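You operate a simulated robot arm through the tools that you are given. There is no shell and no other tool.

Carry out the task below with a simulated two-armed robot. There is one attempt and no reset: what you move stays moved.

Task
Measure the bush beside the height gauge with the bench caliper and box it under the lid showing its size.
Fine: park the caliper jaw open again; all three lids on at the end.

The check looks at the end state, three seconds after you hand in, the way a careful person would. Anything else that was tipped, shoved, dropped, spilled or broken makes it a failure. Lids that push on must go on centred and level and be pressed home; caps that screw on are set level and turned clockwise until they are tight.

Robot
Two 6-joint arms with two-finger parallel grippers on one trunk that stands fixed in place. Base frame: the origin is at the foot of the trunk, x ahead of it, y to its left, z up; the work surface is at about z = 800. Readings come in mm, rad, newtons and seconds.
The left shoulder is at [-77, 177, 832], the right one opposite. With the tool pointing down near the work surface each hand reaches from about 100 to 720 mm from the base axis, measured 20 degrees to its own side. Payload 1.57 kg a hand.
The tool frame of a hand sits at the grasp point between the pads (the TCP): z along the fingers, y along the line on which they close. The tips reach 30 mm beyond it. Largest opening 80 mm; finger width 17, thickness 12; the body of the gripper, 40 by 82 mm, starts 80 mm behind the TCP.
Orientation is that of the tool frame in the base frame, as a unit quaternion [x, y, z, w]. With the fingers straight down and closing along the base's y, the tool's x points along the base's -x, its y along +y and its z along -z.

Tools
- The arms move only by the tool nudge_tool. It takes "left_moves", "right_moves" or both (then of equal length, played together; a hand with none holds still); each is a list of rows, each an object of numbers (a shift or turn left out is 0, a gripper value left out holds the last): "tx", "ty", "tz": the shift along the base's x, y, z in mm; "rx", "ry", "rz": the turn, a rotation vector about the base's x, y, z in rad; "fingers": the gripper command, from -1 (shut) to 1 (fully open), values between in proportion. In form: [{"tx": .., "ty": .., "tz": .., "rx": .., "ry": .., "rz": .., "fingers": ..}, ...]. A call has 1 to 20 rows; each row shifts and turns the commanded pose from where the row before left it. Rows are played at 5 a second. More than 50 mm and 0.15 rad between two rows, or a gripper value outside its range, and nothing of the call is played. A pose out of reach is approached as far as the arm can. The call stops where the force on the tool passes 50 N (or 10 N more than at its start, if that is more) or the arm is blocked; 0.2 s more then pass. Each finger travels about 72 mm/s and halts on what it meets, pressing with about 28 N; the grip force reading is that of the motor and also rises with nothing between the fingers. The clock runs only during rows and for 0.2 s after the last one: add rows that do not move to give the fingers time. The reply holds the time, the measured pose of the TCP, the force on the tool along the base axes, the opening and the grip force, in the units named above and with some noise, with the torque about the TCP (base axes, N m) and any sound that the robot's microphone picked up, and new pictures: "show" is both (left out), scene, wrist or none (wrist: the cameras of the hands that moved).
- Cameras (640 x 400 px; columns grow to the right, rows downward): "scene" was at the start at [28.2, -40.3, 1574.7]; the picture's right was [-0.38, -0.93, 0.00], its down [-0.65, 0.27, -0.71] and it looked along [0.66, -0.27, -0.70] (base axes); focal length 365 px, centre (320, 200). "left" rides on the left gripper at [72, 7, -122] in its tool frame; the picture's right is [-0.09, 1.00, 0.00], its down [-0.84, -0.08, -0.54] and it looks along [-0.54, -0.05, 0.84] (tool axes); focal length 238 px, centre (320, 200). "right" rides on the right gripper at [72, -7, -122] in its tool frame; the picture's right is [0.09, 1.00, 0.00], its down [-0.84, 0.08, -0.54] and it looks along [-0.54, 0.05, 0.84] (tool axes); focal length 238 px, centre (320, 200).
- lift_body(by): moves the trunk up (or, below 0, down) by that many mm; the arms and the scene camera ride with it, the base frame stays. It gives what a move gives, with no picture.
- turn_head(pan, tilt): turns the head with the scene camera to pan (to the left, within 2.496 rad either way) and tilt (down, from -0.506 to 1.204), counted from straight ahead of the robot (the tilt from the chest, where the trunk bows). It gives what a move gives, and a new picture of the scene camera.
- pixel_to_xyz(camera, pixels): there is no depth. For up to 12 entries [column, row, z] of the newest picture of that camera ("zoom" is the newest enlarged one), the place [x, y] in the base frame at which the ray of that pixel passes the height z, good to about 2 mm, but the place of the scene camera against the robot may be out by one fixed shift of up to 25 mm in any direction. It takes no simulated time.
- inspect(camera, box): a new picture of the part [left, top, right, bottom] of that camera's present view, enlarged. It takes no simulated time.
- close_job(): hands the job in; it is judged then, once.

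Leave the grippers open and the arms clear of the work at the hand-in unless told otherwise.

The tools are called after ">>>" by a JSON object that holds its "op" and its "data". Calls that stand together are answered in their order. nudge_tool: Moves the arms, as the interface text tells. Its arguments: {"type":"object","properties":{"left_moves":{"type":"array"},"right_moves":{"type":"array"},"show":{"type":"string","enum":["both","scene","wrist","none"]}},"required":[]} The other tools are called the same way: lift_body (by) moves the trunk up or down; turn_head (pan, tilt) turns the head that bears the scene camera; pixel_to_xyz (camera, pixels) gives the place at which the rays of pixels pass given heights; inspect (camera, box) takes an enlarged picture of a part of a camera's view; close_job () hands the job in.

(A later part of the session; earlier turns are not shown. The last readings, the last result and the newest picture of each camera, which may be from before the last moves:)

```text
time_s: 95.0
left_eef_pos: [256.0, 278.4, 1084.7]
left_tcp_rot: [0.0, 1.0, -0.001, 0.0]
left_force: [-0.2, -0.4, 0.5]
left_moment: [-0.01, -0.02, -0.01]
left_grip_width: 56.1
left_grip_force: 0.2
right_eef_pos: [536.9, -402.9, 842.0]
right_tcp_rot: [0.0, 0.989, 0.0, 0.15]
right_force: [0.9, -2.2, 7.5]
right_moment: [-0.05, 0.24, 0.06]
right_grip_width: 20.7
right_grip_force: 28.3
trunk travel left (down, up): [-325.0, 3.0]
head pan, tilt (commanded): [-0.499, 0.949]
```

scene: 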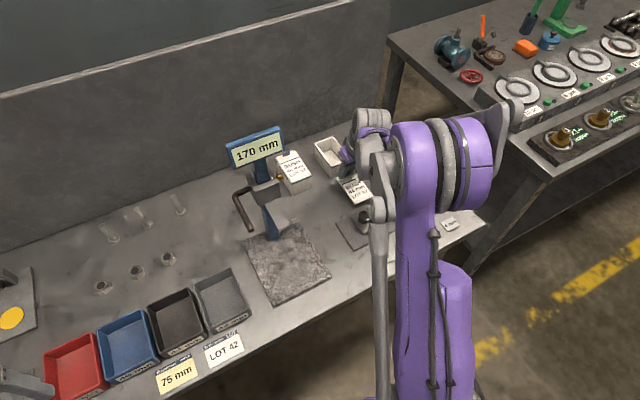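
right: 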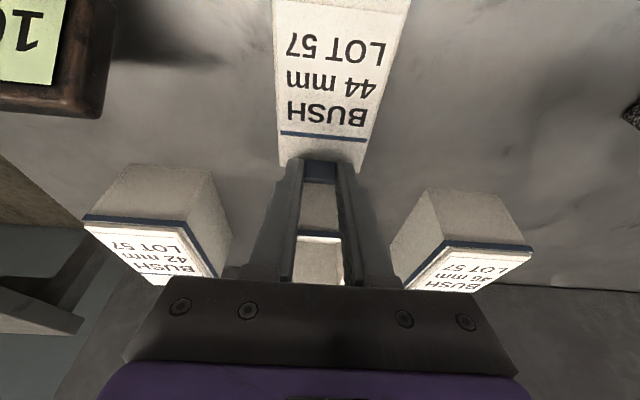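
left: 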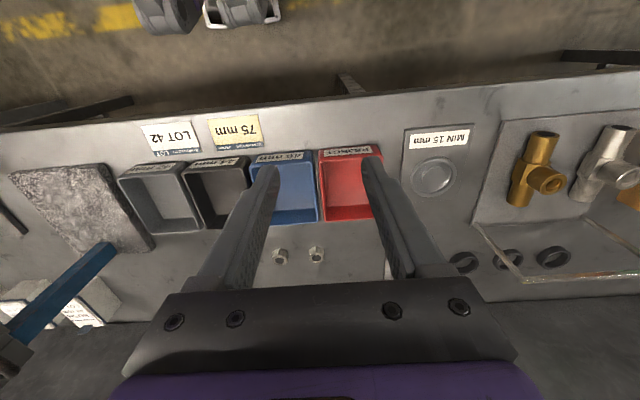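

The lid is on the table (7.5 N). I ease up 0.7 mm and open the fingers to 44 mm, then rise.

>>> {"op": "nudge_tool", "data": {"right_moves": [{"tz": 0.7}, {"fingers": 0.1}, {"fingers": 0.1}, {"fingers": 0.1}, {"tz": 10}, {"tz": 25}, {"tz": 40}, {"tz": 40}, {}], "show": "both"}}

>>> {"op": "inspect", "data": {"camera": "scene", "box": [300, 120, 440, 240]}}

>>> {"op": "inspect", "data": {"camera": "right", "box": [220, 0, 440, 280]}}

```text
time_s: 97.0
left_eef_pos: [256.7, 278.1, 1084.3]
left_tcp_rot: [0.001, 1.0, 0.001, 0.0]
left_force: [0.5, 0.1, 0.3]
left_moment: [-0.01, -0.02, -0.01]
left_grip_width: 55.9
left_grip_force: 0.1
right_eef_pos: [537.8, -404.2, 955.7]
right_tcp_rot: [0.0, 0.989, 0.0, 0.149]
right_force: [0.0, 0.7, 0.0]
right_moment: [0.04, -0.01, 0.0]
right_grip_width: 44.1
right_grip_force: 0.0
trunk travel left (down, up): [-325.0, 3.0]
head pan, tilt (commanded): [-0.499, 0.949]
```

scene: 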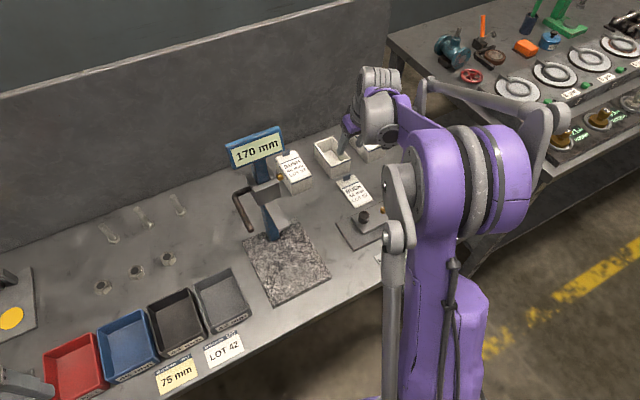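
right: 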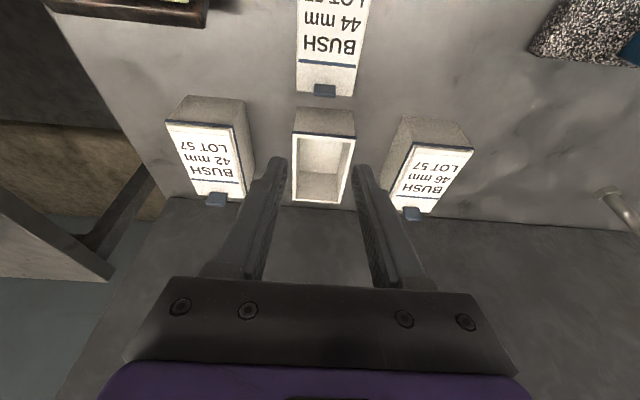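

```text
3.33 times, centred on (370, 180) of scene
```

zoom: 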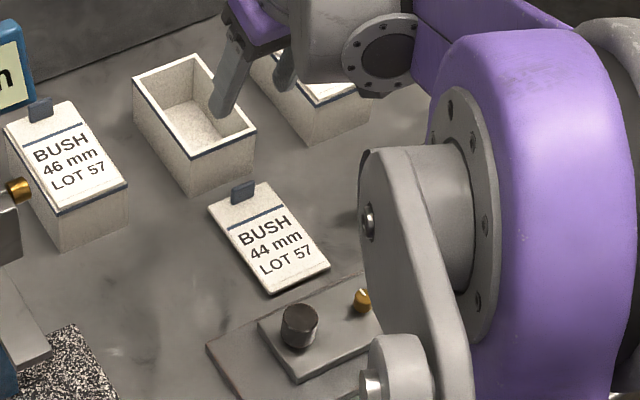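

```text
1.43 times, centred on (330, 140) of right
```

zoom: 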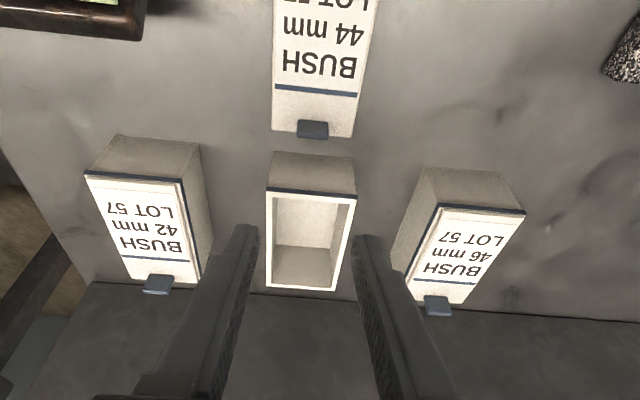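

The lid lies flat in front of the box, box 44 open and empty. I untilt the hand, turn it −90° about z and move back over the bush at the caliper (≈396, −551).

>>> {"op": "nudge_tool", "data": {"right_moves": [{"ry": 0.1, "tx": -10}, {"ry": 0.1, "tx": -10}, {"ry": 0.1, "tx": -10}, {"rz": -0.1428, "tx": -10, "ty": -13}, {"rz": -0.1428, "tx": -10, "ty": -13}, {"rz": -0.1428, "tx": -10, "ty": -13}, {"rz": -0.1428, "tx": -10, "ty": -13}, {"rz": -0.1428, "tx": -10, "ty": -13}, {"rz": -0.1428, "tx": -10, "ty": -13}, {"rz": -0.1428, "tx": -10, "ty": -13}, {"rz": -0.1428, "tx": -10, "ty": -13}, {"rz": -0.1428, "tx": -10, "ty": -13}, {"rz": -0.1428, "tx": -10, "ty": -13}, {"rz": -0.1428, "tx": -10, "ty": -13, "fingers": 0.4}, {}], "show": "both"}}

```text
time_s: 100.2
left_eef_pos: [257.6, 279.7, 1083.4]
left_tcp_rot: [0.0, 1.0, 0.0, 0.0]
left_force: [0.2, 0.1, 0.3]
left_moment: [0.0, -0.01, -0.02]
left_grip_width: 56.1
left_grip_force: 0.0
right_eef_pos: [397.6, -545.5, 956.3]
right_tcp_rot: [0.707, 0.707, 0.0, 0.0]
right_force: [0.6, 0.8, 0.7]
right_moment: [0.01, -0.01, 0.0]
right_grip_width: 55.9
right_grip_force: 0.1
trunk travel left (down, up): [-325.0, 3.0]
head pan, tilt (commanded): [-0.499, 0.949]
```

scene: 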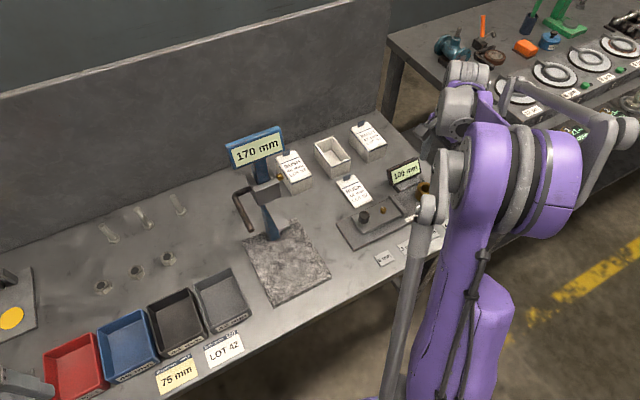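
right: 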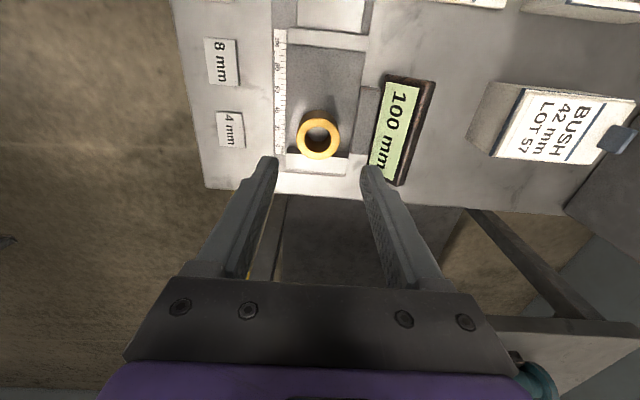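

>>> {"op": "inspect", "data": {"camera": "right", "box": [250, 60, 420, 220]}}

>>> {"op": "pixel_to_xyz", "data": {"camera": "right", "pixels": [[319, 138, 842], [297, 138, 842], [341, 138, 842], [319, 159, 842], [319, 110, 812], [287, 155, 830], [349, 158, 830]]}}

```text
2.50 times, centred on (335, 140) of right
```

zoom: 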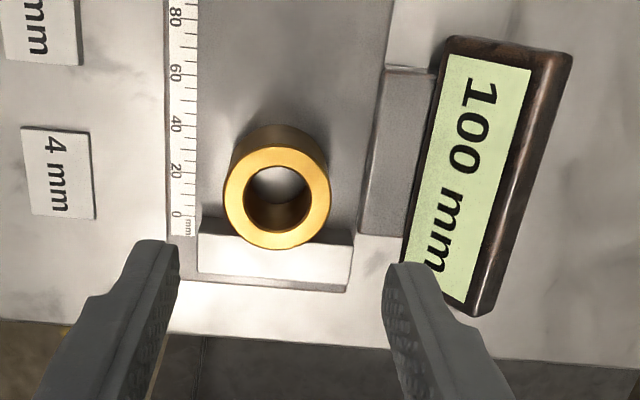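

```text
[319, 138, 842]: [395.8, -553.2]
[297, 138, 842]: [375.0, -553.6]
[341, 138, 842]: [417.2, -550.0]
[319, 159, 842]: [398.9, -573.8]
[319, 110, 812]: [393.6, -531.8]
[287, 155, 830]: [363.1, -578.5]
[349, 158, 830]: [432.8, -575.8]
```

The bush rests against the fixed jaw, centre about (395.5, −552.5). I align, set fingers to 52 mm, and descend to z ≈ 848, then grip.

>>> {"op": "nudge_tool", "data": {"right_moves": [{"tx": -2, "ty": -7, "fingers": 0.3}, {"tz": -40}, {"tz": -40}, {"tz": -20}, {"tz": -8}, {}], "show": "wrist"}}

```text
time_s: 101.6
left_eef_pos: [257.5, 280.0, 1084.5]
left_tcp_rot: [0.001, 1.0, 0.0, 0.001]
left_force: [-0.1, 0.7, 0.2]
left_moment: [-0.01, -0.01, 0.01]
left_grip_width: 55.8
left_grip_force: 0.0
right_eef_pos: [395.3, -551.1, 849.2]
right_tcp_rot: [0.706, 0.708, 0.0, 0.001]
right_force: [-0.8, -0.1, 0.8]
right_moment: [0.0, 0.0, 0.02]
right_grip_width: 51.8
right_grip_force: 0.1
trunk travel left (down, up): [-325.0, 3.0]
head pan, tilt (commanded): [-0.499, 0.949]
```

right: 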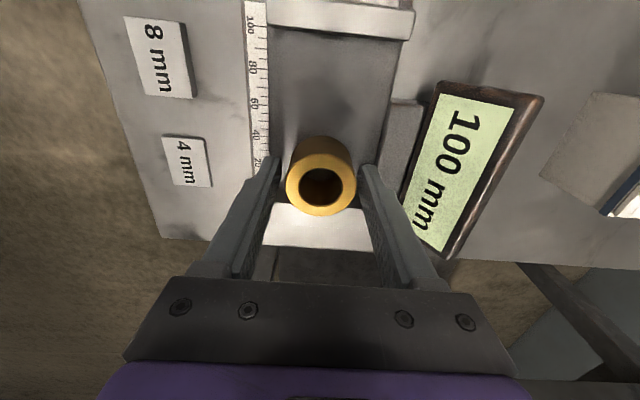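

Well placed. I close on the bush and lift straight up 70 mm.

>>> {"op": "nudge_tool", "data": {"right_moves": [{"tz": -1}, {"fingers": -1}, {"fingers": -1}, {"fingers": -1}, {"fingers": -1}, {"tz": 10}, {"tz": 25}, {"tz": 40}, {"tz": 30}, {}], "show": "both"}}

```text
time_s: 103.8
left_eef_pos: [257.7, 277.9, 1083.9]
left_tcp_rot: [0.0, 1.0, 0.0, 0.0]
left_force: [-0.4, 0.4, -0.7]
left_moment: [0.0, 0.01, 0.02]
left_grip_width: 55.9
left_grip_force: 0.1
right_eef_pos: [395.8, -550.8, 952.9]
right_tcp_rot: [0.706, 0.708, 0.0, 0.0]
right_force: [0.0, 0.2, -1.7]
right_moment: [-0.01, -0.01, -0.02]
right_grip_width: 42.9
right_grip_force: 28.2
trunk travel left (down, up): [-325.0, 3.0]
head pan, tilt (commanded): [-0.499, 0.949]
```

scene: 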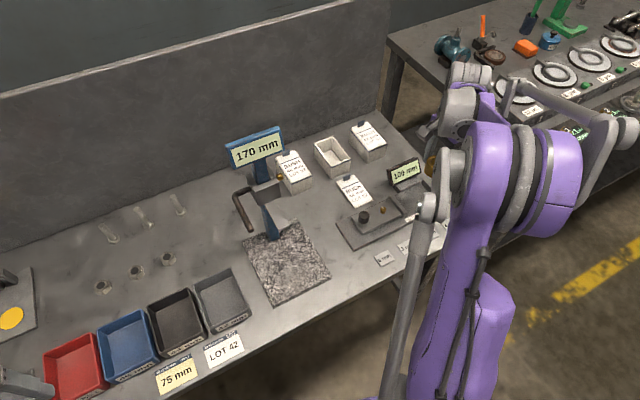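
right: 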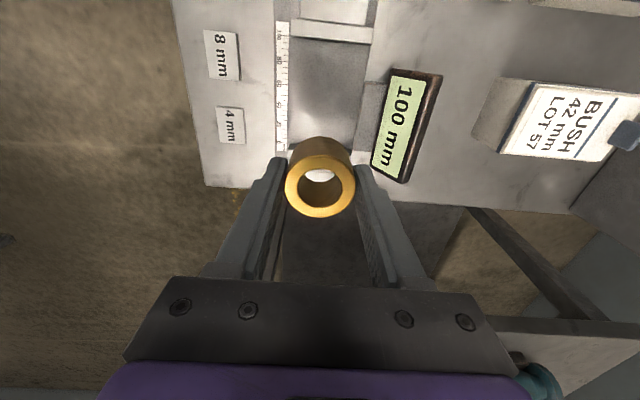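

Bush held. I carry it over the open 44 box at (620, −400.5), staying at z ≈ 953.

>>> {"op": "nudge_tool", "data": {"right_moves": [{"tx": 35, "ty": 30}, {"tx": 35, "ty": 30}, {"tx": 38, "ty": 30}, {"tx": 38, "ty": 30}, {"tx": 38, "ty": 30}, {"tx": 40}, {}], "show": "both"}}

>>> {"op": "inspect", "data": {"camera": "right", "box": [220, 60, 420, 260]}}

```text
time_s: 105.4
left_eef_pos: [255.1, 280.3, 1083.2]
left_tcp_rot: [0.0, 1.0, 0.0, 0.0]
left_force: [-0.7, 0.1, 0.1]
left_moment: [-0.05, 0.01, -0.04]
left_grip_width: 56.1
left_grip_force: 0.1
right_eef_pos: [617.6, -401.7, 951.1]
right_tcp_rot: [0.706, 0.708, 0.0, 0.0]
right_force: [-0.5, 0.6, -2.2]
right_moment: [0.02, -0.02, 0.01]
right_grip_width: 43.2
right_grip_force: 28.3
trunk travel left (down, up): [-325.0, 3.0]
head pan, tilt (commanded): [-0.499, 0.949]
```

scene: 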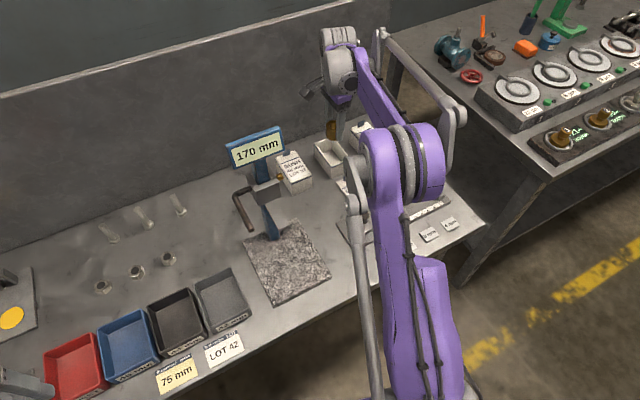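
right: 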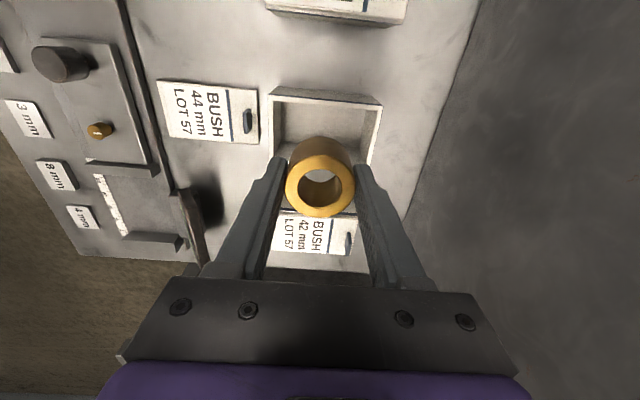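

```text
2.00 times, centred on (320, 160) of right
```

zoom: 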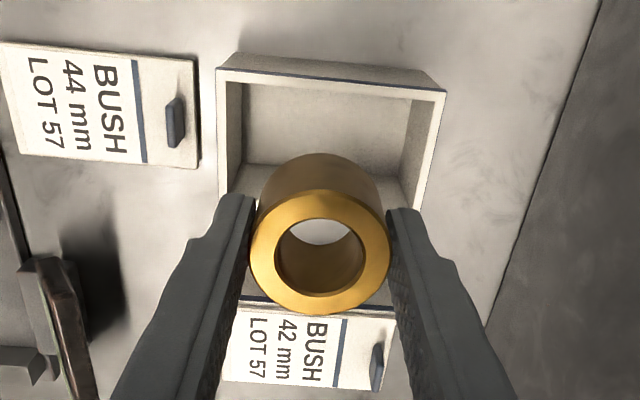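

I check rim positions: outer corners on the +y side at zoom (216,68), (446,92), inner ones (244,83), (412,99).

>>> {"op": "pixel_to_xyz", "data": {"camera": "zoom", "pixels": [[216, 68, 850], [446, 92, 850], [244, 83, 850], [412, 99, 850], [221, 195, 850], [430, 205, 850], [243, 192, 850], [245, 163, 803], [405, 178, 803], [235, 300, 850], [395, 312, 850]]}}

```text
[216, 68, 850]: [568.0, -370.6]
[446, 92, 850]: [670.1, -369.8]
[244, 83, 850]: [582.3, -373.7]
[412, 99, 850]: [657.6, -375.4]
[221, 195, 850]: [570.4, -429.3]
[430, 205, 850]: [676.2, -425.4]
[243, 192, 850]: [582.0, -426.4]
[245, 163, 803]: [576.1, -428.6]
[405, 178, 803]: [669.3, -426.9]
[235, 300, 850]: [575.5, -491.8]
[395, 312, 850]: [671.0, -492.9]
```

Box interior is about x 575–666, y −428.6…−374, so TCP (≈619, −401) is centred. I descend to z ≈ 861 and check.

>>> {"op": "nudge_tool", "data": {"right_moves": [{"tx": 1, "tz": -30}, {"tz": -30}, {"tz": -30}, {}], "show": "both"}}

>>> {"op": "inspect", "data": {"camera": "right", "box": [220, 60, 420, 260]}}

>>> {"op": "inspect", "data": {"camera": "scene", "box": [280, 100, 400, 210]}}

```text
time_s: 106.4
left_eef_pos: [256.9, 279.4, 1083.7]
left_tcp_rot: [0.0, 1.0, 0.0, 0.0]
left_force: [-0.2, -0.3, -0.3]
left_moment: [0.02, 0.02, 0.0]
left_grip_width: 55.9
left_grip_force: 0.1
right_eef_pos: [619.4, -402.9, 864.5]
right_tcp_rot: [0.707, 0.707, 0.0, 0.0]
right_force: [-0.7, -0.1, -2.6]
right_moment: [-0.02, 0.01, 0.03]
right_grip_width: 43.3
right_grip_force: 28.0
trunk travel left (down, up): [-325.0, 3.0]
head pan, tilt (commanded): [-0.499, 0.949]
```

scene: 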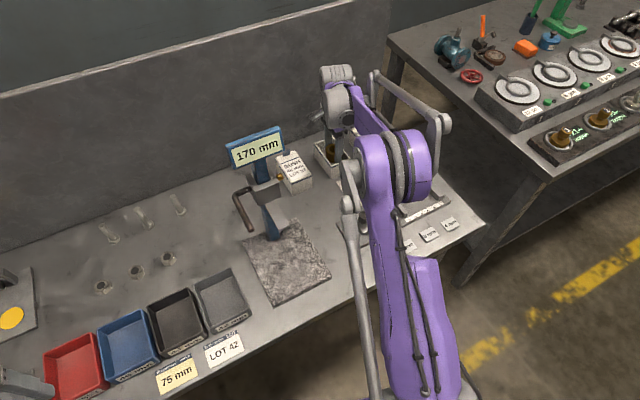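
right: 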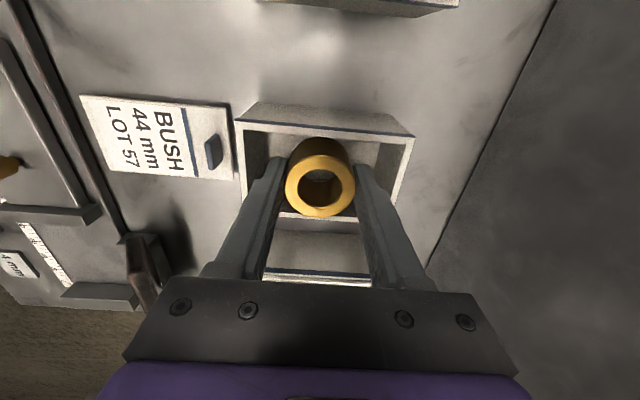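

```text
2.00 times, centred on (320, 160) of right
```

zoom: 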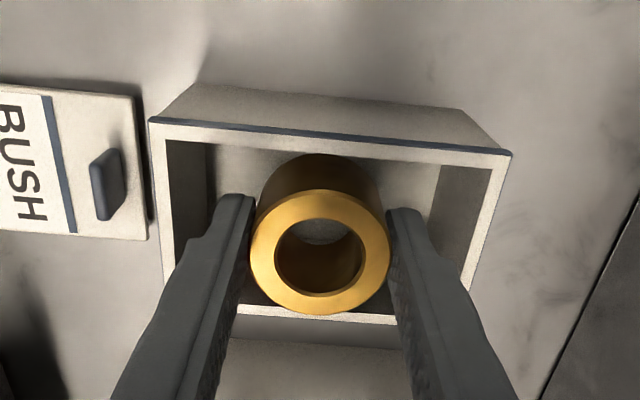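

```text
3.64 times, centred on (340, 155) of scene
```

zoom: 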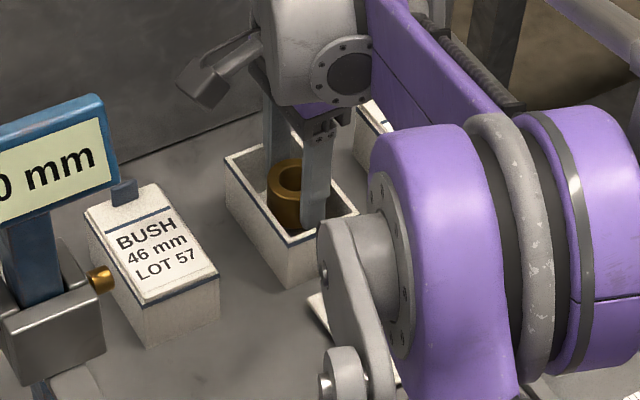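

The bush is inside the rim and clear on all sides. I nudge +1 mm in y and lower to near the floor.

>>> {"op": "nudge_tool", "data": {"right_moves": [{"ty": 1, "tz": -8}, {"tz": -8}, {"tz": -4}, {}], "show": "none"}}

```text
time_s: 107.4
left_eef_pos: [257.8, 279.9, 1082.5]
left_tcp_rot: [-0.001, 1.0, -0.001, 0.0]
left_force: [0.5, 0.3, -0.9]
left_moment: [-0.01, -0.01, -0.01]
left_grip_width: 56.1
left_grip_force: 0.0
right_eef_pos: [621.2, -401.9, 843.4]
right_tcp_rot: [0.707, 0.707, 0.0, -0.001]
right_force: [0.7, -0.4, -0.7]
right_moment: [0.02, 0.0, -0.01]
right_grip_width: 43.5
right_grip_force: 28.4
trunk travel left (down, up): [-325.0, 3.0]
head pan, tilt (commanded): [-0.499, 0.949]
```

Fz is −0.7 N; close to the floor. One more millimetre down.

>>> {"op": "nudge_tool", "data": {"right_moves": [{"tz": -1}, {}], "show": "none"}}

```text
time_s: 108.0
left_eef_pos: [256.8, 278.1, 1084.1]
left_tcp_rot: [-0.001, 1.0, -0.001, 0.0]
left_force: [0.5, 0.0, -0.3]
left_moment: [-0.01, -0.03, 0.0]
left_grip_width: 55.8
left_grip_force: 0.0
right_eef_pos: [620.5, -402.0, 841.3]
right_tcp_rot: [0.706, 0.708, 0.001, 0.0]
right_force: [-0.3, 0.2, -2.1]
right_moment: [0.04, -0.01, -0.01]
right_grip_width: 43.3
right_grip_force: 27.7
trunk travel left (down, up): [-325.0, 3.0]
head pan, tilt (commanded): [-0.499, 0.949]
```

>>> {"op": "nudge_tool", "data": {"right_moves": [{"tz": -1}, {"tz": -0.7}, {}], "show": "none"}}

```text
time_s: 108.8
left_eef_pos: [257.6, 279.9, 1084.2]
left_tcp_rot: [0.0, 1.0, 0.0, 0.0]
left_force: [0.1, -0.1, -0.2]
left_moment: [-0.02, -0.01, -0.04]
left_grip_width: 55.9
left_grip_force: 0.1
right_eef_pos: [621.5, -402.0, 839.9]
right_tcp_rot: [0.706, 0.708, -0.001, 0.001]
right_force: [2.4, 0.9, 3.0]
right_moment: [-0.02, -0.03, 0.0]
right_grip_width: 43.4
right_grip_force: 28.2
trunk travel left (down, up): [-325.0, 3.0]
head pan, tilt (commanded): [-0.499, 0.949]
```

Touching the floor (+3 N). I open to 52 mm and rise out.

>>> {"op": "nudge_tool", "data": {"right_moves": [{"fingers": 0.25}, {"fingers": 0.25}, {"fingers": 0.25}, {"tz": 15}, {"tz": 25}, {"tz": 35}, {"tz": 35}, {}], "show": "both"}}

>>> {"op": "inspect", "data": {"camera": "right", "box": [140, 40, 420, 220]}}

```text
time_s: 110.6
left_eef_pos: [256.9, 279.4, 1083.6]
left_tcp_rot: [0.0, 1.0, 0.0, 0.0]
left_force: [-0.1, 0.2, 0.7]
left_moment: [0.03, -0.04, 0.0]
left_grip_width: 56.0
left_grip_force: 0.1
right_eef_pos: [621.3, -401.8, 950.6]
right_tcp_rot: [0.706, 0.708, 0.0, 0.0]
right_force: [-0.1, -0.1, -0.2]
right_moment: [0.0, 0.01, 0.03]
right_grip_width: 50.1
right_grip_force: 0.0
trunk travel left (down, up): [-325.0, 3.0]
head pan, tilt (commanded): [-0.499, 0.949]
```

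scene: 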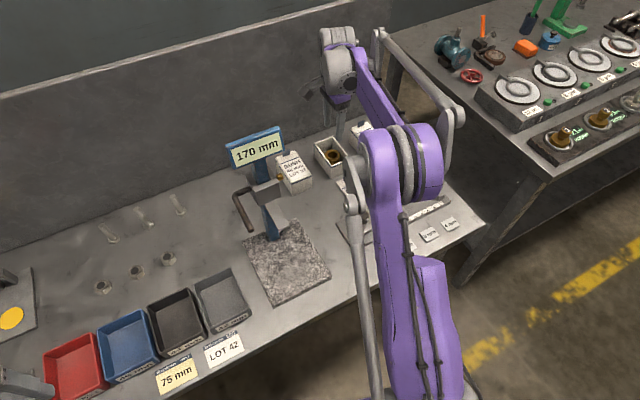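
right: 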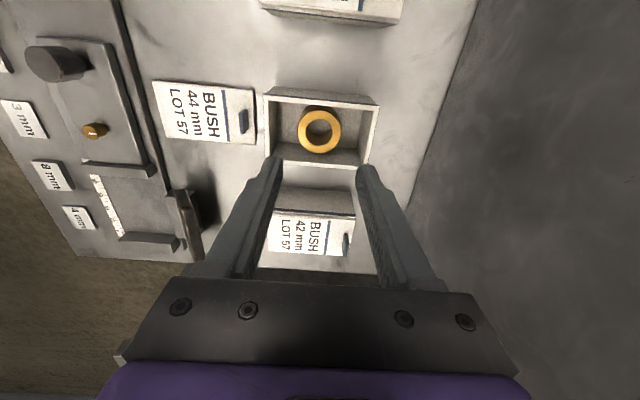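

```text
2.22 times, centred on (280, 130) of right
```

zoom: 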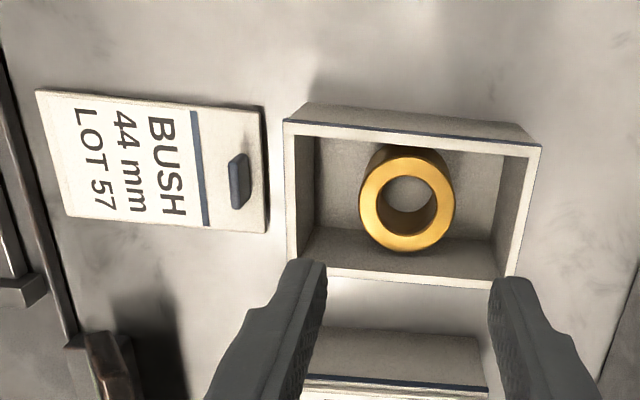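

The bush stands upright in the box. I measure the lid's place on the table before regripping it.

>>> {"op": "pixel_to_xyz", "data": {"camera": "zoom", "pixels": [[36, 90, 806], [263, 106, 806], [267, 233, 806], [70, 217, 806], [230, 158, 806], [243, 208, 806], [249, 155, 822], [250, 205, 822], [284, 122, 850], [541, 148, 850]]}}

```text
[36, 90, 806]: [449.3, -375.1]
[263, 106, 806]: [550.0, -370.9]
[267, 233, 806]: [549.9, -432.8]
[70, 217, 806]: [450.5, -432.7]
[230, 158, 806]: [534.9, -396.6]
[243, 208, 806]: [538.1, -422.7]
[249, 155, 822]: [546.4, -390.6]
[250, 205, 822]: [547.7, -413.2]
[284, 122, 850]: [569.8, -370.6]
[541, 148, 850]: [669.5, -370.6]
```

Lid lies at x 450–550, y −433…−372, tab near (544, −402). I turn the hand back +90°, tilt −0.3 rad and move above the tab.

>>> {"op": "nudge_tool", "data": {"right_moves": [{"rz": 0.1428, "tx": -8}, {"rz": 0.1428, "tx": -8}, {"rz": 0.1428, "tx": -8}, {"rz": 0.1428, "tx": -8}, {"rz": 0.1428, "tx": -8}, {"rz": 0.1428, "tx": -8}, {"rz": 0.1428, "tx": -8}, {"rz": 0.1428, "tx": -8}, {"rz": 0.1428, "tx": -8}, {"rz": 0.1428, "tx": -8}, {"rz": 0.1428, "tx": -4}, {"ry": -0.1}, {"ry": -0.1}, {"ry": -0.1, "fingers": 0.1}, {"tz": -25}, {}], "show": "both"}}

>>> {"op": "inspect", "data": {"camera": "right", "box": [220, 40, 420, 240]}}

```text
time_s: 114.0
left_eef_pos: [255.9, 279.5, 1084.2]
left_tcp_rot: [0.0, 1.0, -0.001, 0.001]
left_force: [0.1, -0.5, 0.4]
left_moment: [0.02, 0.0, -0.03]
left_grip_width: 55.9
left_grip_force: 0.1
right_eef_pos: [535.6, -400.6, 925.2]
right_tcp_rot: [0.0, 0.989, 0.0, 0.15]
right_force: [-0.7, 0.0, -0.1]
right_moment: [-0.02, 0.0, 0.02]
right_grip_width: 44.0
right_grip_force: 0.1
trunk travel left (down, up): [-325.0, 3.0]
head pan, tilt (commanded): [-0.499, 0.949]
```

scene: 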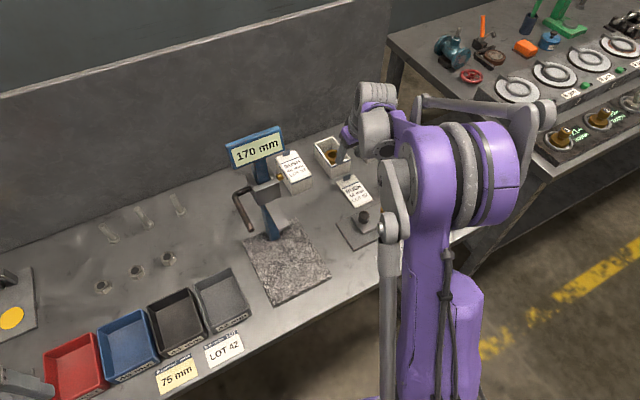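
right: 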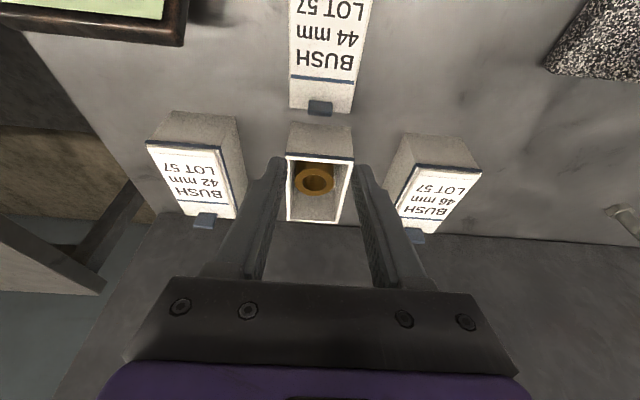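

```text
2.00 times, centred on (320, 140) of right
```

zoom: 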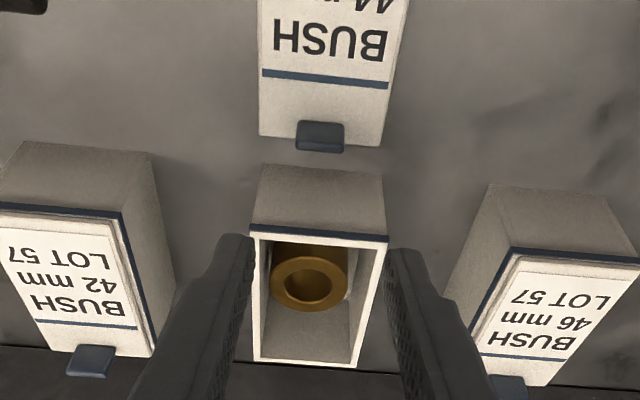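

I compute the tab position from this view.

>>> {"op": "pixel_to_xyz", "data": {"camera": "zoom", "pixels": [[320, 121, 806], [297, 137, 820], [345, 137, 820], [320, 152, 822], [259, 137, 806], [379, 146, 806]]}}

```text
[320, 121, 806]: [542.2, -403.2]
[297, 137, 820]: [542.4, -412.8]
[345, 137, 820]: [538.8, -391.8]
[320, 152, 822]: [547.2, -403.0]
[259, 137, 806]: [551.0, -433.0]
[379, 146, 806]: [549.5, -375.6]
```

Tab centre (544.5, −402.4), matching the release pose. I return there: +1 x, −1 y, down about 83 mm, and look before closing.

>>> {"op": "nudge_tool", "data": {"right_moves": [{"tx": 1, "ty": -1, "tz": -30}, {"tz": -30}, {"tz": -15}, {"tz": -7.5}, {}], "show": "wrist"}}

>>> {"op": "inspect", "data": {"camera": "right", "box": [240, 90, 400, 240]}}

```text
time_s: 115.2
left_eef_pos: [257.3, 279.6, 1083.0]
left_tcp_rot: [-0.001, 1.0, 0.0, 0.0]
left_force: [-0.1, 0.2, -0.1]
left_moment: [0.01, 0.03, 0.0]
left_grip_width: 56.4
left_grip_force: 0.0
right_eef_pos: [535.9, -401.9, 842.1]
right_tcp_rot: [-0.001, 0.989, 0.0, 0.149]
right_force: [-0.3, 0.6, -0.1]
right_moment: [0.0, 0.01, -0.04]
right_grip_width: 44.0
right_grip_force: 0.0
trunk travel left (down, up): [-325.0, 3.0]
head pan, tilt (commanded): [-0.499, 0.949]
```

right: 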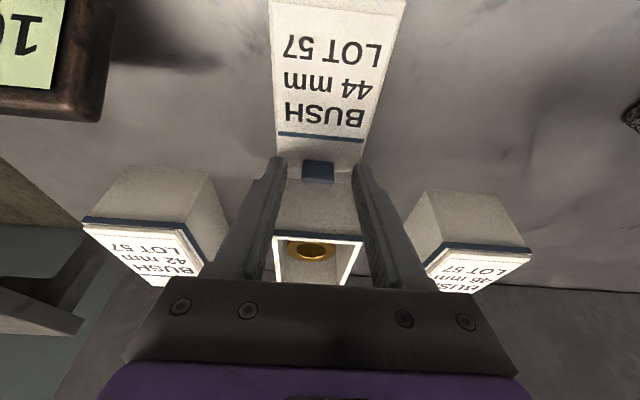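

```text
2.67 times, centred on (320, 165) of right
```

zoom: 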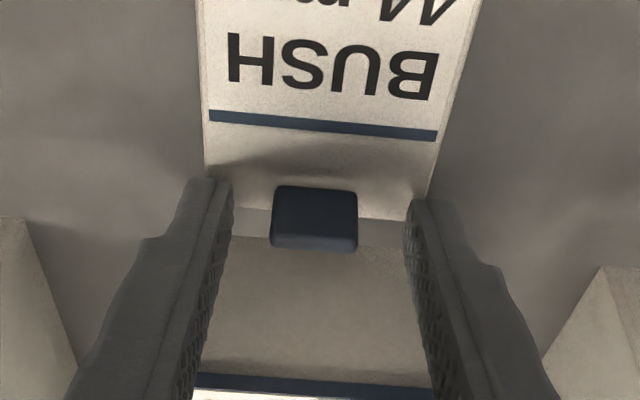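

The tab sits about 1 mm toward −y of the finger middle; I shift −1.2 mm in y, close, and lift 15 mm gently.

>>> {"op": "nudge_tool", "data": {"right_moves": [{"ty": -1.2}, {"fingers": -1}, {"fingers": -1}, {"fingers": -1}, {"fingers": -1}, {"tz": 3}, {"tz": 5}, {"tz": 7}, {}], "show": "wrist"}}

>>> {"op": "inspect", "data": {"camera": "scene", "box": [300, 120, 420, 230]}}

```text
time_s: 117.2
left_eef_pos: [256.0, 279.5, 1084.8]
left_tcp_rot: [-0.001, 1.0, 0.0, -0.001]
left_force: [-0.4, 0.2, -0.1]
left_moment: [-0.01, 0.01, -0.03]
left_grip_width: 56.2
left_grip_force: 0.1
right_eef_pos: [536.7, -404.1, 855.9]
right_tcp_rot: [0.0, 0.989, 0.001, 0.15]
right_force: [0.1, -0.2, -0.1]
right_moment: [-0.03, -0.01, -0.01]
right_grip_width: 20.5
right_grip_force: 27.8
trunk travel left (down, up): [-325.0, 3.0]
head pan, tilt (commanded): [-0.499, 0.949]
```

right: 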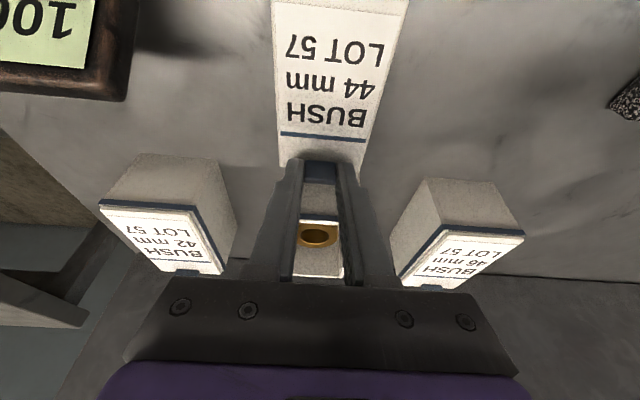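

```text
3.64 times, centred on (360, 175) of scene
```

zoom: 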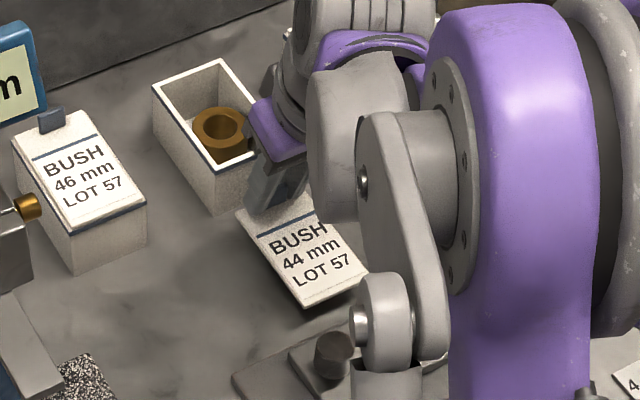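

The lid is held level again. I raise it, carry it back over the box (+120 x, +1.2 y) and lower to about 9 mm above the rim, then inspect alignment.

>>> {"op": "nudge_tool", "data": {"right_moves": [{"tz": 30}, {"tz": 30}, {"tz": 22}, {"tx": 40, "ty": 1.2}, {"tx": 40}, {"tx": 40}, {}, {"tz": -20}, {"tz": -18.5}, {}], "show": "both"}}

>>> {"op": "inspect", "data": {"camera": "scene", "box": [290, 110, 390, 200]}}

>>> {"op": "inspect", "data": {"camera": "right", "box": [220, 0, 420, 200]}}

```text
time_s: 119.4
left_eef_pos: [256.7, 279.7, 1084.3]
left_tcp_rot: [0.0, 1.0, 0.0, 0.0]
left_force: [0.5, -0.5, 0.5]
left_moment: [0.02, 0.03, -0.03]
left_grip_width: 56.1
left_grip_force: 0.1
right_eef_pos: [656.8, -401.6, 900.7]
right_tcp_rot: [-0.001, 0.989, 0.0, 0.149]
right_force: [-0.3, -0.6, 0.6]
right_moment: [0.03, 0.0, 0.01]
right_grip_width: 20.7
right_grip_force: 27.9
trunk travel left (down, up): [-325.0, 3.0]
head pan, tilt (commanded): [-0.499, 0.949]
```

scene: 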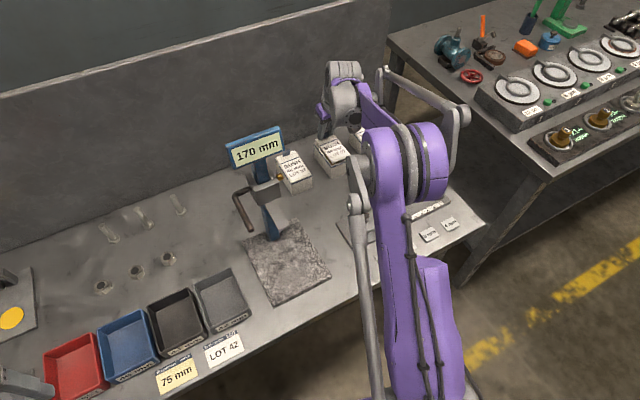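
right: 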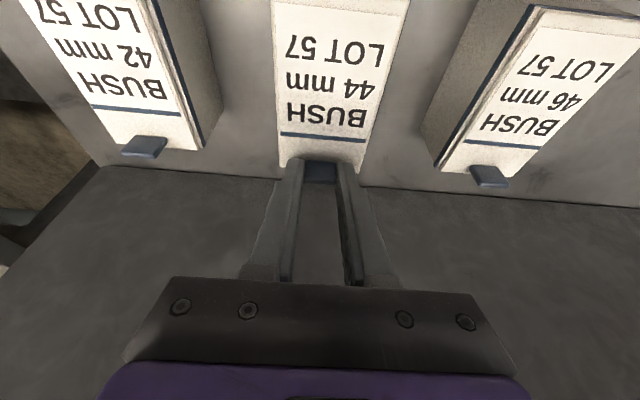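

```text
4.44 times, centred on (340, 155) of scene
```

zoom: 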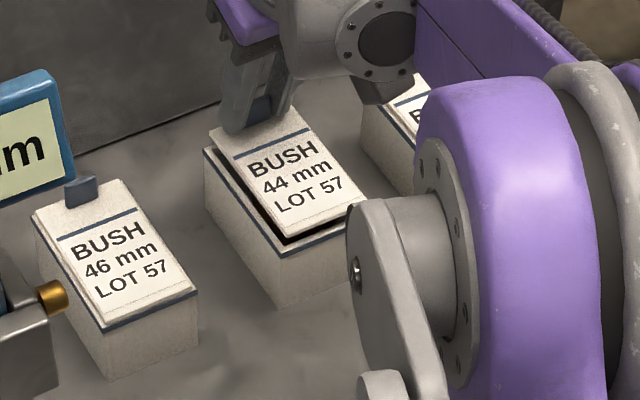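

```text
2.00 times, centred on (320, 100) of right
```

zoom: 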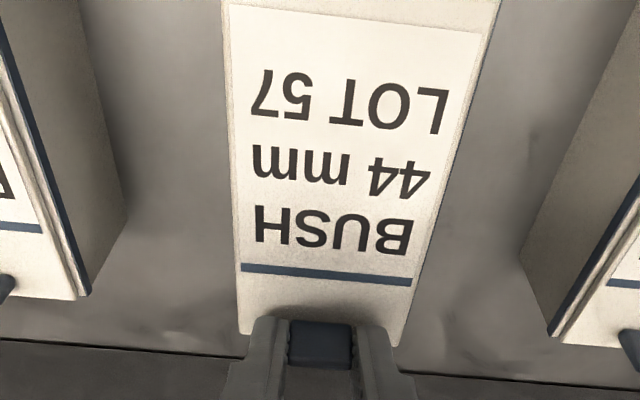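

Alignment looks like it did when the lid was first lifted. I lower to just above the rim and inspect again.

>>> {"op": "nudge_tool", "data": {"right_moves": [{"tz": -4}, {"tz": -2.5}, {}], "show": "wrist"}}

>>> {"op": "inspect", "data": {"camera": "scene", "box": [305, 125, 375, 190]}}

```text
time_s: 120.2
left_eef_pos: [257.3, 279.4, 1084.3]
left_tcp_rot: [-0.001, 1.0, 0.0, 0.001]
left_force: [-0.1, 0.0, 0.1]
left_moment: [0.01, -0.04, 0.0]
left_grip_width: 55.9
left_grip_force: 0.1
right_eef_pos: [656.1, -402.6, 896.0]
right_tcp_rot: [-0.001, 0.989, 0.0, 0.15]
right_force: [-0.7, 0.7, 0.1]
right_moment: [0.0, -0.02, 0.0]
right_grip_width: 20.6
right_grip_force: 28.2
trunk travel left (down, up): [-325.0, 3.0]
head pan, tilt (commanded): [-0.499, 0.949]
```

right: 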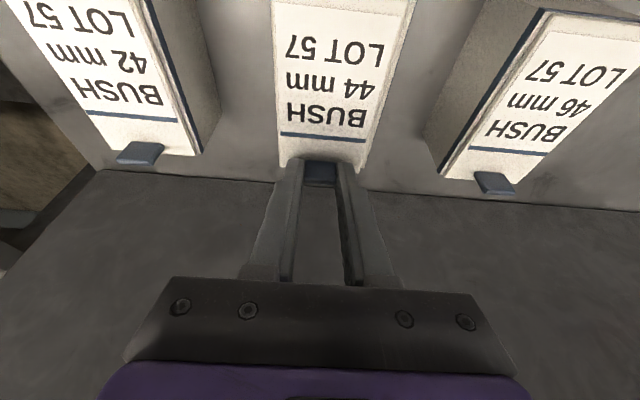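

```text
6.15 times, centred on (340, 158) of scene
```

zoom: 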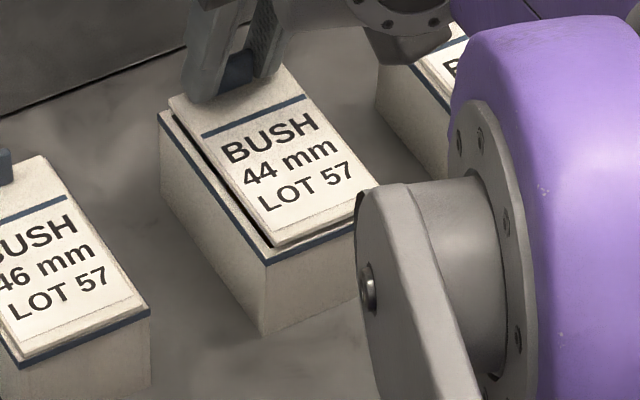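

I zoom more closely on the front-left corner of the 44 lid and compare it with the closed 46.

>>> {"op": "inspect", "data": {"camera": "scene", "box": [320, 140, 365, 175]}}

>>> {"op": "inspect", "data": {"camera": "scene", "box": [275, 155, 320, 190]}}

>>> {"op": "inspect", "data": {"camera": "right", "box": [250, 0, 430, 180]}}

```text
11.43 times, centred on (342, 158) of scene
```

zoom: 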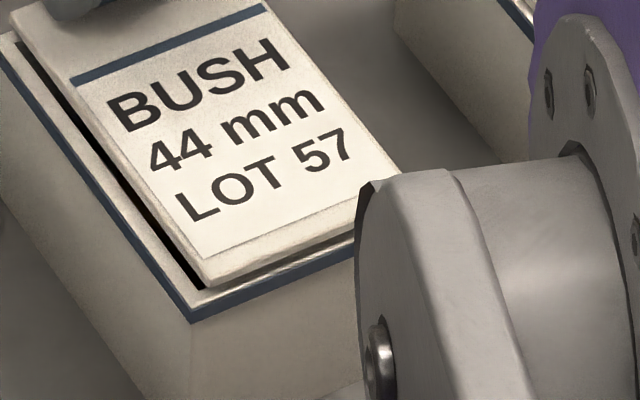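

```text
11.43 times, centred on (298, 172) of scene
```

zoom: 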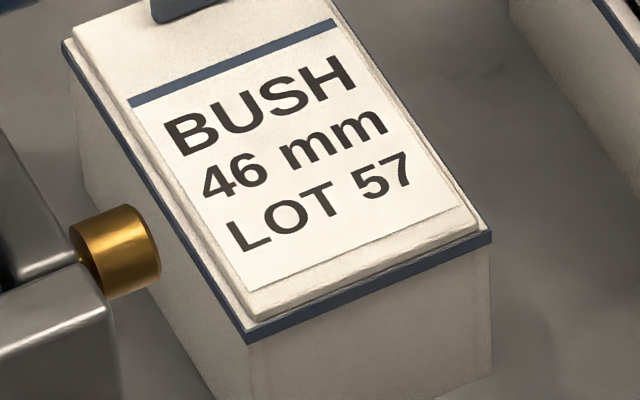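

```text
2.22 times, centred on (340, 90) of right
```

zoom: 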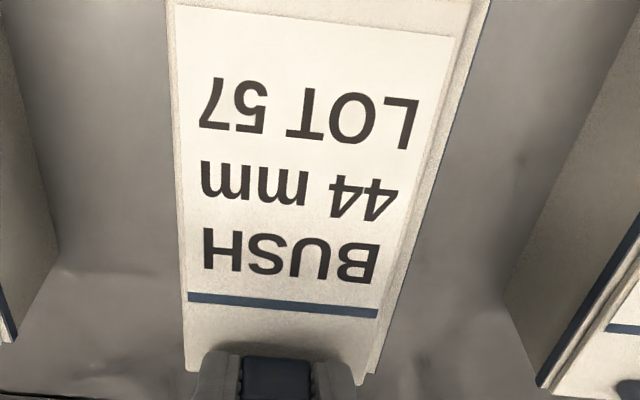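

The lid looks shifted toward −y relative to the rim (blue rim visible only on its +y side). I measure edges in the wrist zoom.

>>> {"op": "inspect", "data": {"camera": "right", "box": [340, 60, 420, 170]}}

>>> {"op": "inspect", "data": {"camera": "right", "box": [250, 60, 330, 170]}}

```text
3.64 times, centred on (380, 115) of right
```

zoom: 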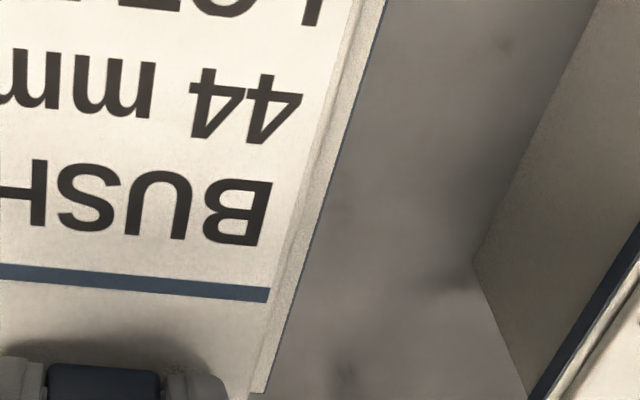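

```text
3.64 times, centred on (290, 115) of right
```

zoom: 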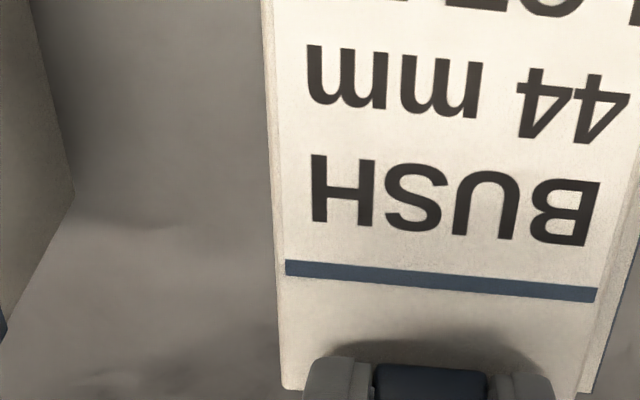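

I convert those edges to base positions.

>>> {"op": "pixel_to_xyz", "data": {"camera": "right", "pixels": [[380.6, 87.5, 857], [390.2, 87.5, 850], [276.3, 87.5, 857], [360.8, 167.7, 857], [365.7, 167.7, 850], [279.8, 165.8, 857], [380.6, 87.5, 853], [276.3, 87.5, 853]]}}

```text
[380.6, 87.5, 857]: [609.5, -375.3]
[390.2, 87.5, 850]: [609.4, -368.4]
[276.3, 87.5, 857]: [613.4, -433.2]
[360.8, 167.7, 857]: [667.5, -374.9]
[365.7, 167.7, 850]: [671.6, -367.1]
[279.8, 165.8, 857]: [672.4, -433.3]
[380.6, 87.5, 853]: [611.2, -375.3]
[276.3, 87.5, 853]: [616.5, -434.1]
```

The lid is about 3.5–4 mm off toward −y (lid −433…−375, rim edge at −368). I shift +3.5 mm in y and measure again.

>>> {"op": "nudge_tool", "data": {"right_moves": [{"tz": 1}, {"ty": 2}, {"ty": 1.5}, {}], "show": "wrist"}}

>>> {"op": "inspect", "data": {"camera": "right", "box": [340, 60, 420, 170]}}

>>> {"op": "inspect", "data": {"camera": "right", "box": [250, 60, 330, 170]}}

>>> {"op": "inspect", "data": {"camera": "scene", "box": [320, 140, 365, 175]}}

```text
time_s: 121.2
left_eef_pos: [256.2, 278.8, 1083.7]
left_tcp_rot: [0.0, 1.0, -0.001, 0.0]
left_force: [-1.1, -0.8, 0.4]
left_moment: [0.02, 0.04, -0.01]
left_grip_width: 55.9
left_grip_force: 0.0
right_eef_pos: [657.4, -398.2, 896.7]
right_tcp_rot: [0.001, 0.989, 0.0, 0.149]
right_force: [0.7, -0.4, -0.2]
right_moment: [0.01, -0.04, 0.0]
right_grip_width: 20.4
right_grip_force: 27.9
trunk travel left (down, up): [-325.0, 3.0]
head pan, tilt (commanded): [-0.499, 0.949]
```

right: 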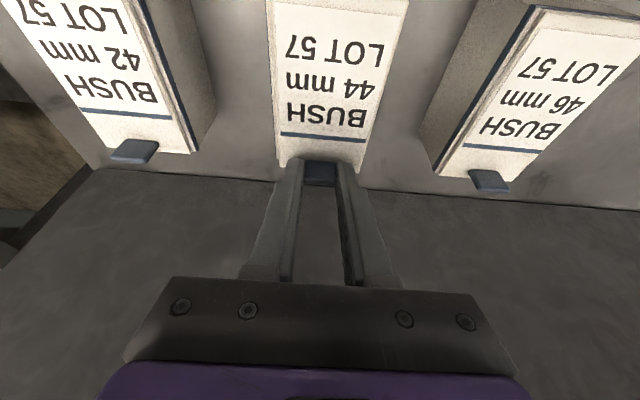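

```text
3.64 times, centred on (380, 115) of right
```

zoom: 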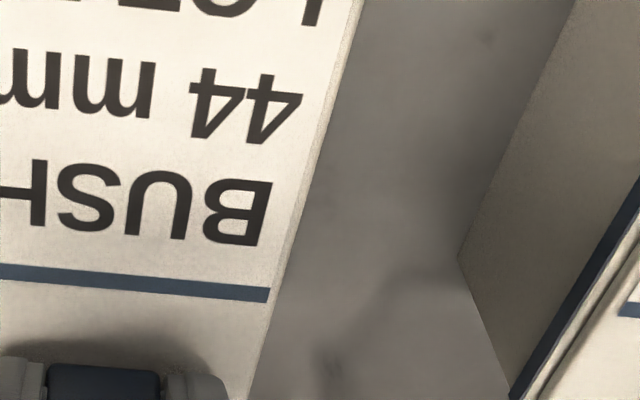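

```text
3.64 times, centred on (290, 115) of right
```

zoom: 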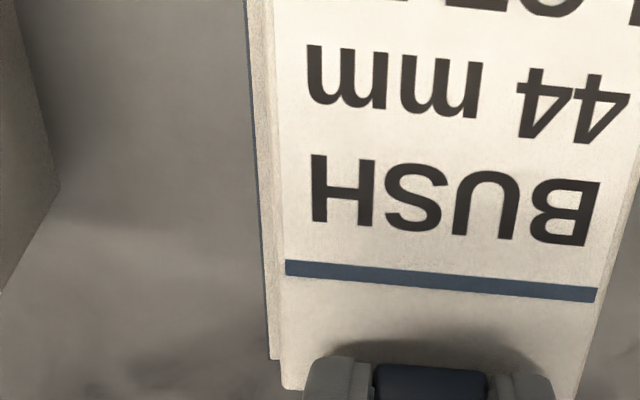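

```text
11.43 times, centred on (342, 158) of scene
```

zoom: 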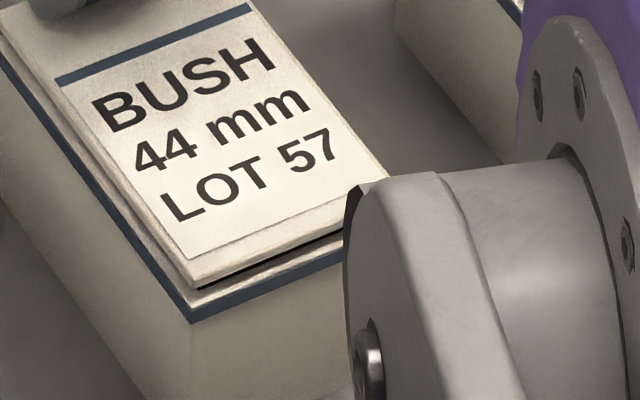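

Now the rim peeks out on the −y side instead, so I overshot slightly. I compute the edges.

>>> {"op": "pixel_to_xyz", "data": {"camera": "right", "pixels": [[270.8, 87.5, 850], [277.1, 87.5, 858], [383.6, 87.5, 858], [275.5, 150, 850], [279.5, 150, 858], [371, 150, 858]]}}

```text
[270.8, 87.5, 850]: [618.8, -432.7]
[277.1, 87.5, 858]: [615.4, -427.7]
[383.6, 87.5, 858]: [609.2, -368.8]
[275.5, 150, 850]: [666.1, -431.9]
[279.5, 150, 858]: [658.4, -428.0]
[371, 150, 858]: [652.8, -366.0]
```

Wrist view says about +2 mm, scene view about −1.7 mm; the truth is in between. I shift −1 mm back, lower to near contact where parallax vanishes, and compare both sides.

>>> {"op": "nudge_tool", "data": {"right_moves": [{"ty": -1}, {"tz": -1.5}, {"tz": -1}, {}], "show": "wrist"}}

>>> {"op": "inspect", "data": {"camera": "right", "box": [340, 60, 420, 170]}}

>>> {"op": "inspect", "data": {"camera": "right", "box": [250, 60, 330, 170]}}

>>> {"op": "inspect", "data": {"camera": "scene", "box": [320, 140, 365, 175]}}

```text
time_s: 122.2
left_eef_pos: [258.3, 279.0, 1083.1]
left_tcp_rot: [0.001, 1.0, 0.001, -0.001]
left_force: [-0.4, 0.6, -0.1]
left_moment: [0.01, -0.03, 0.0]
left_grip_width: 56.2
left_grip_force: 0.0
right_eef_pos: [656.8, -400.6, 892.2]
right_tcp_rot: [0.0, 0.989, 0.0, 0.15]
right_force: [-0.1, -0.1, -0.4]
right_moment: [0.01, 0.0, 0.03]
right_grip_width: 20.6
right_grip_force: 28.1
trunk travel left (down, up): [-325.0, 3.0]
head pan, tilt (commanded): [-0.499, 0.949]
```

right: 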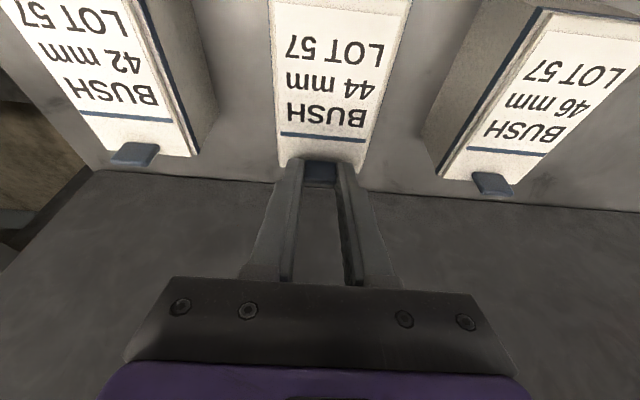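

```text
3.64 times, centred on (380, 115) of right
```

zoom: 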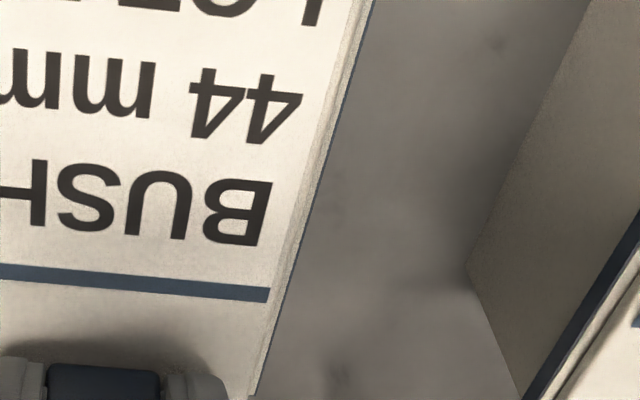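

```text
3.64 times, centred on (290, 115) of right
```

zoom: 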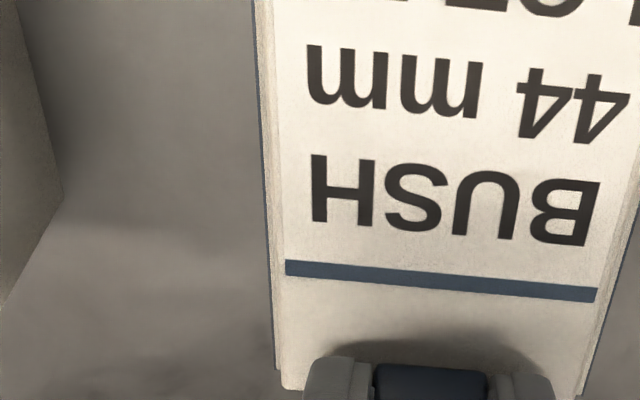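

```text
11.43 times, centred on (342, 158) of scene
```

zoom: 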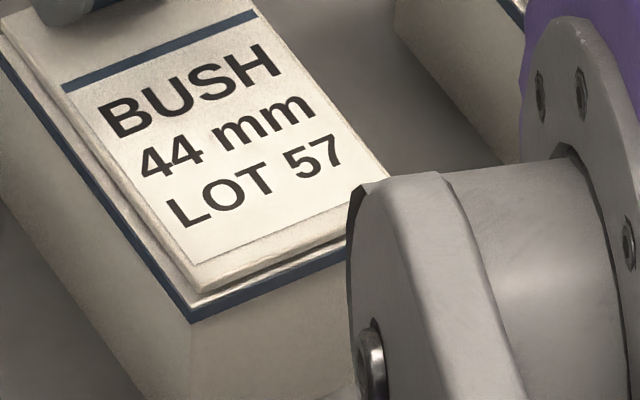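

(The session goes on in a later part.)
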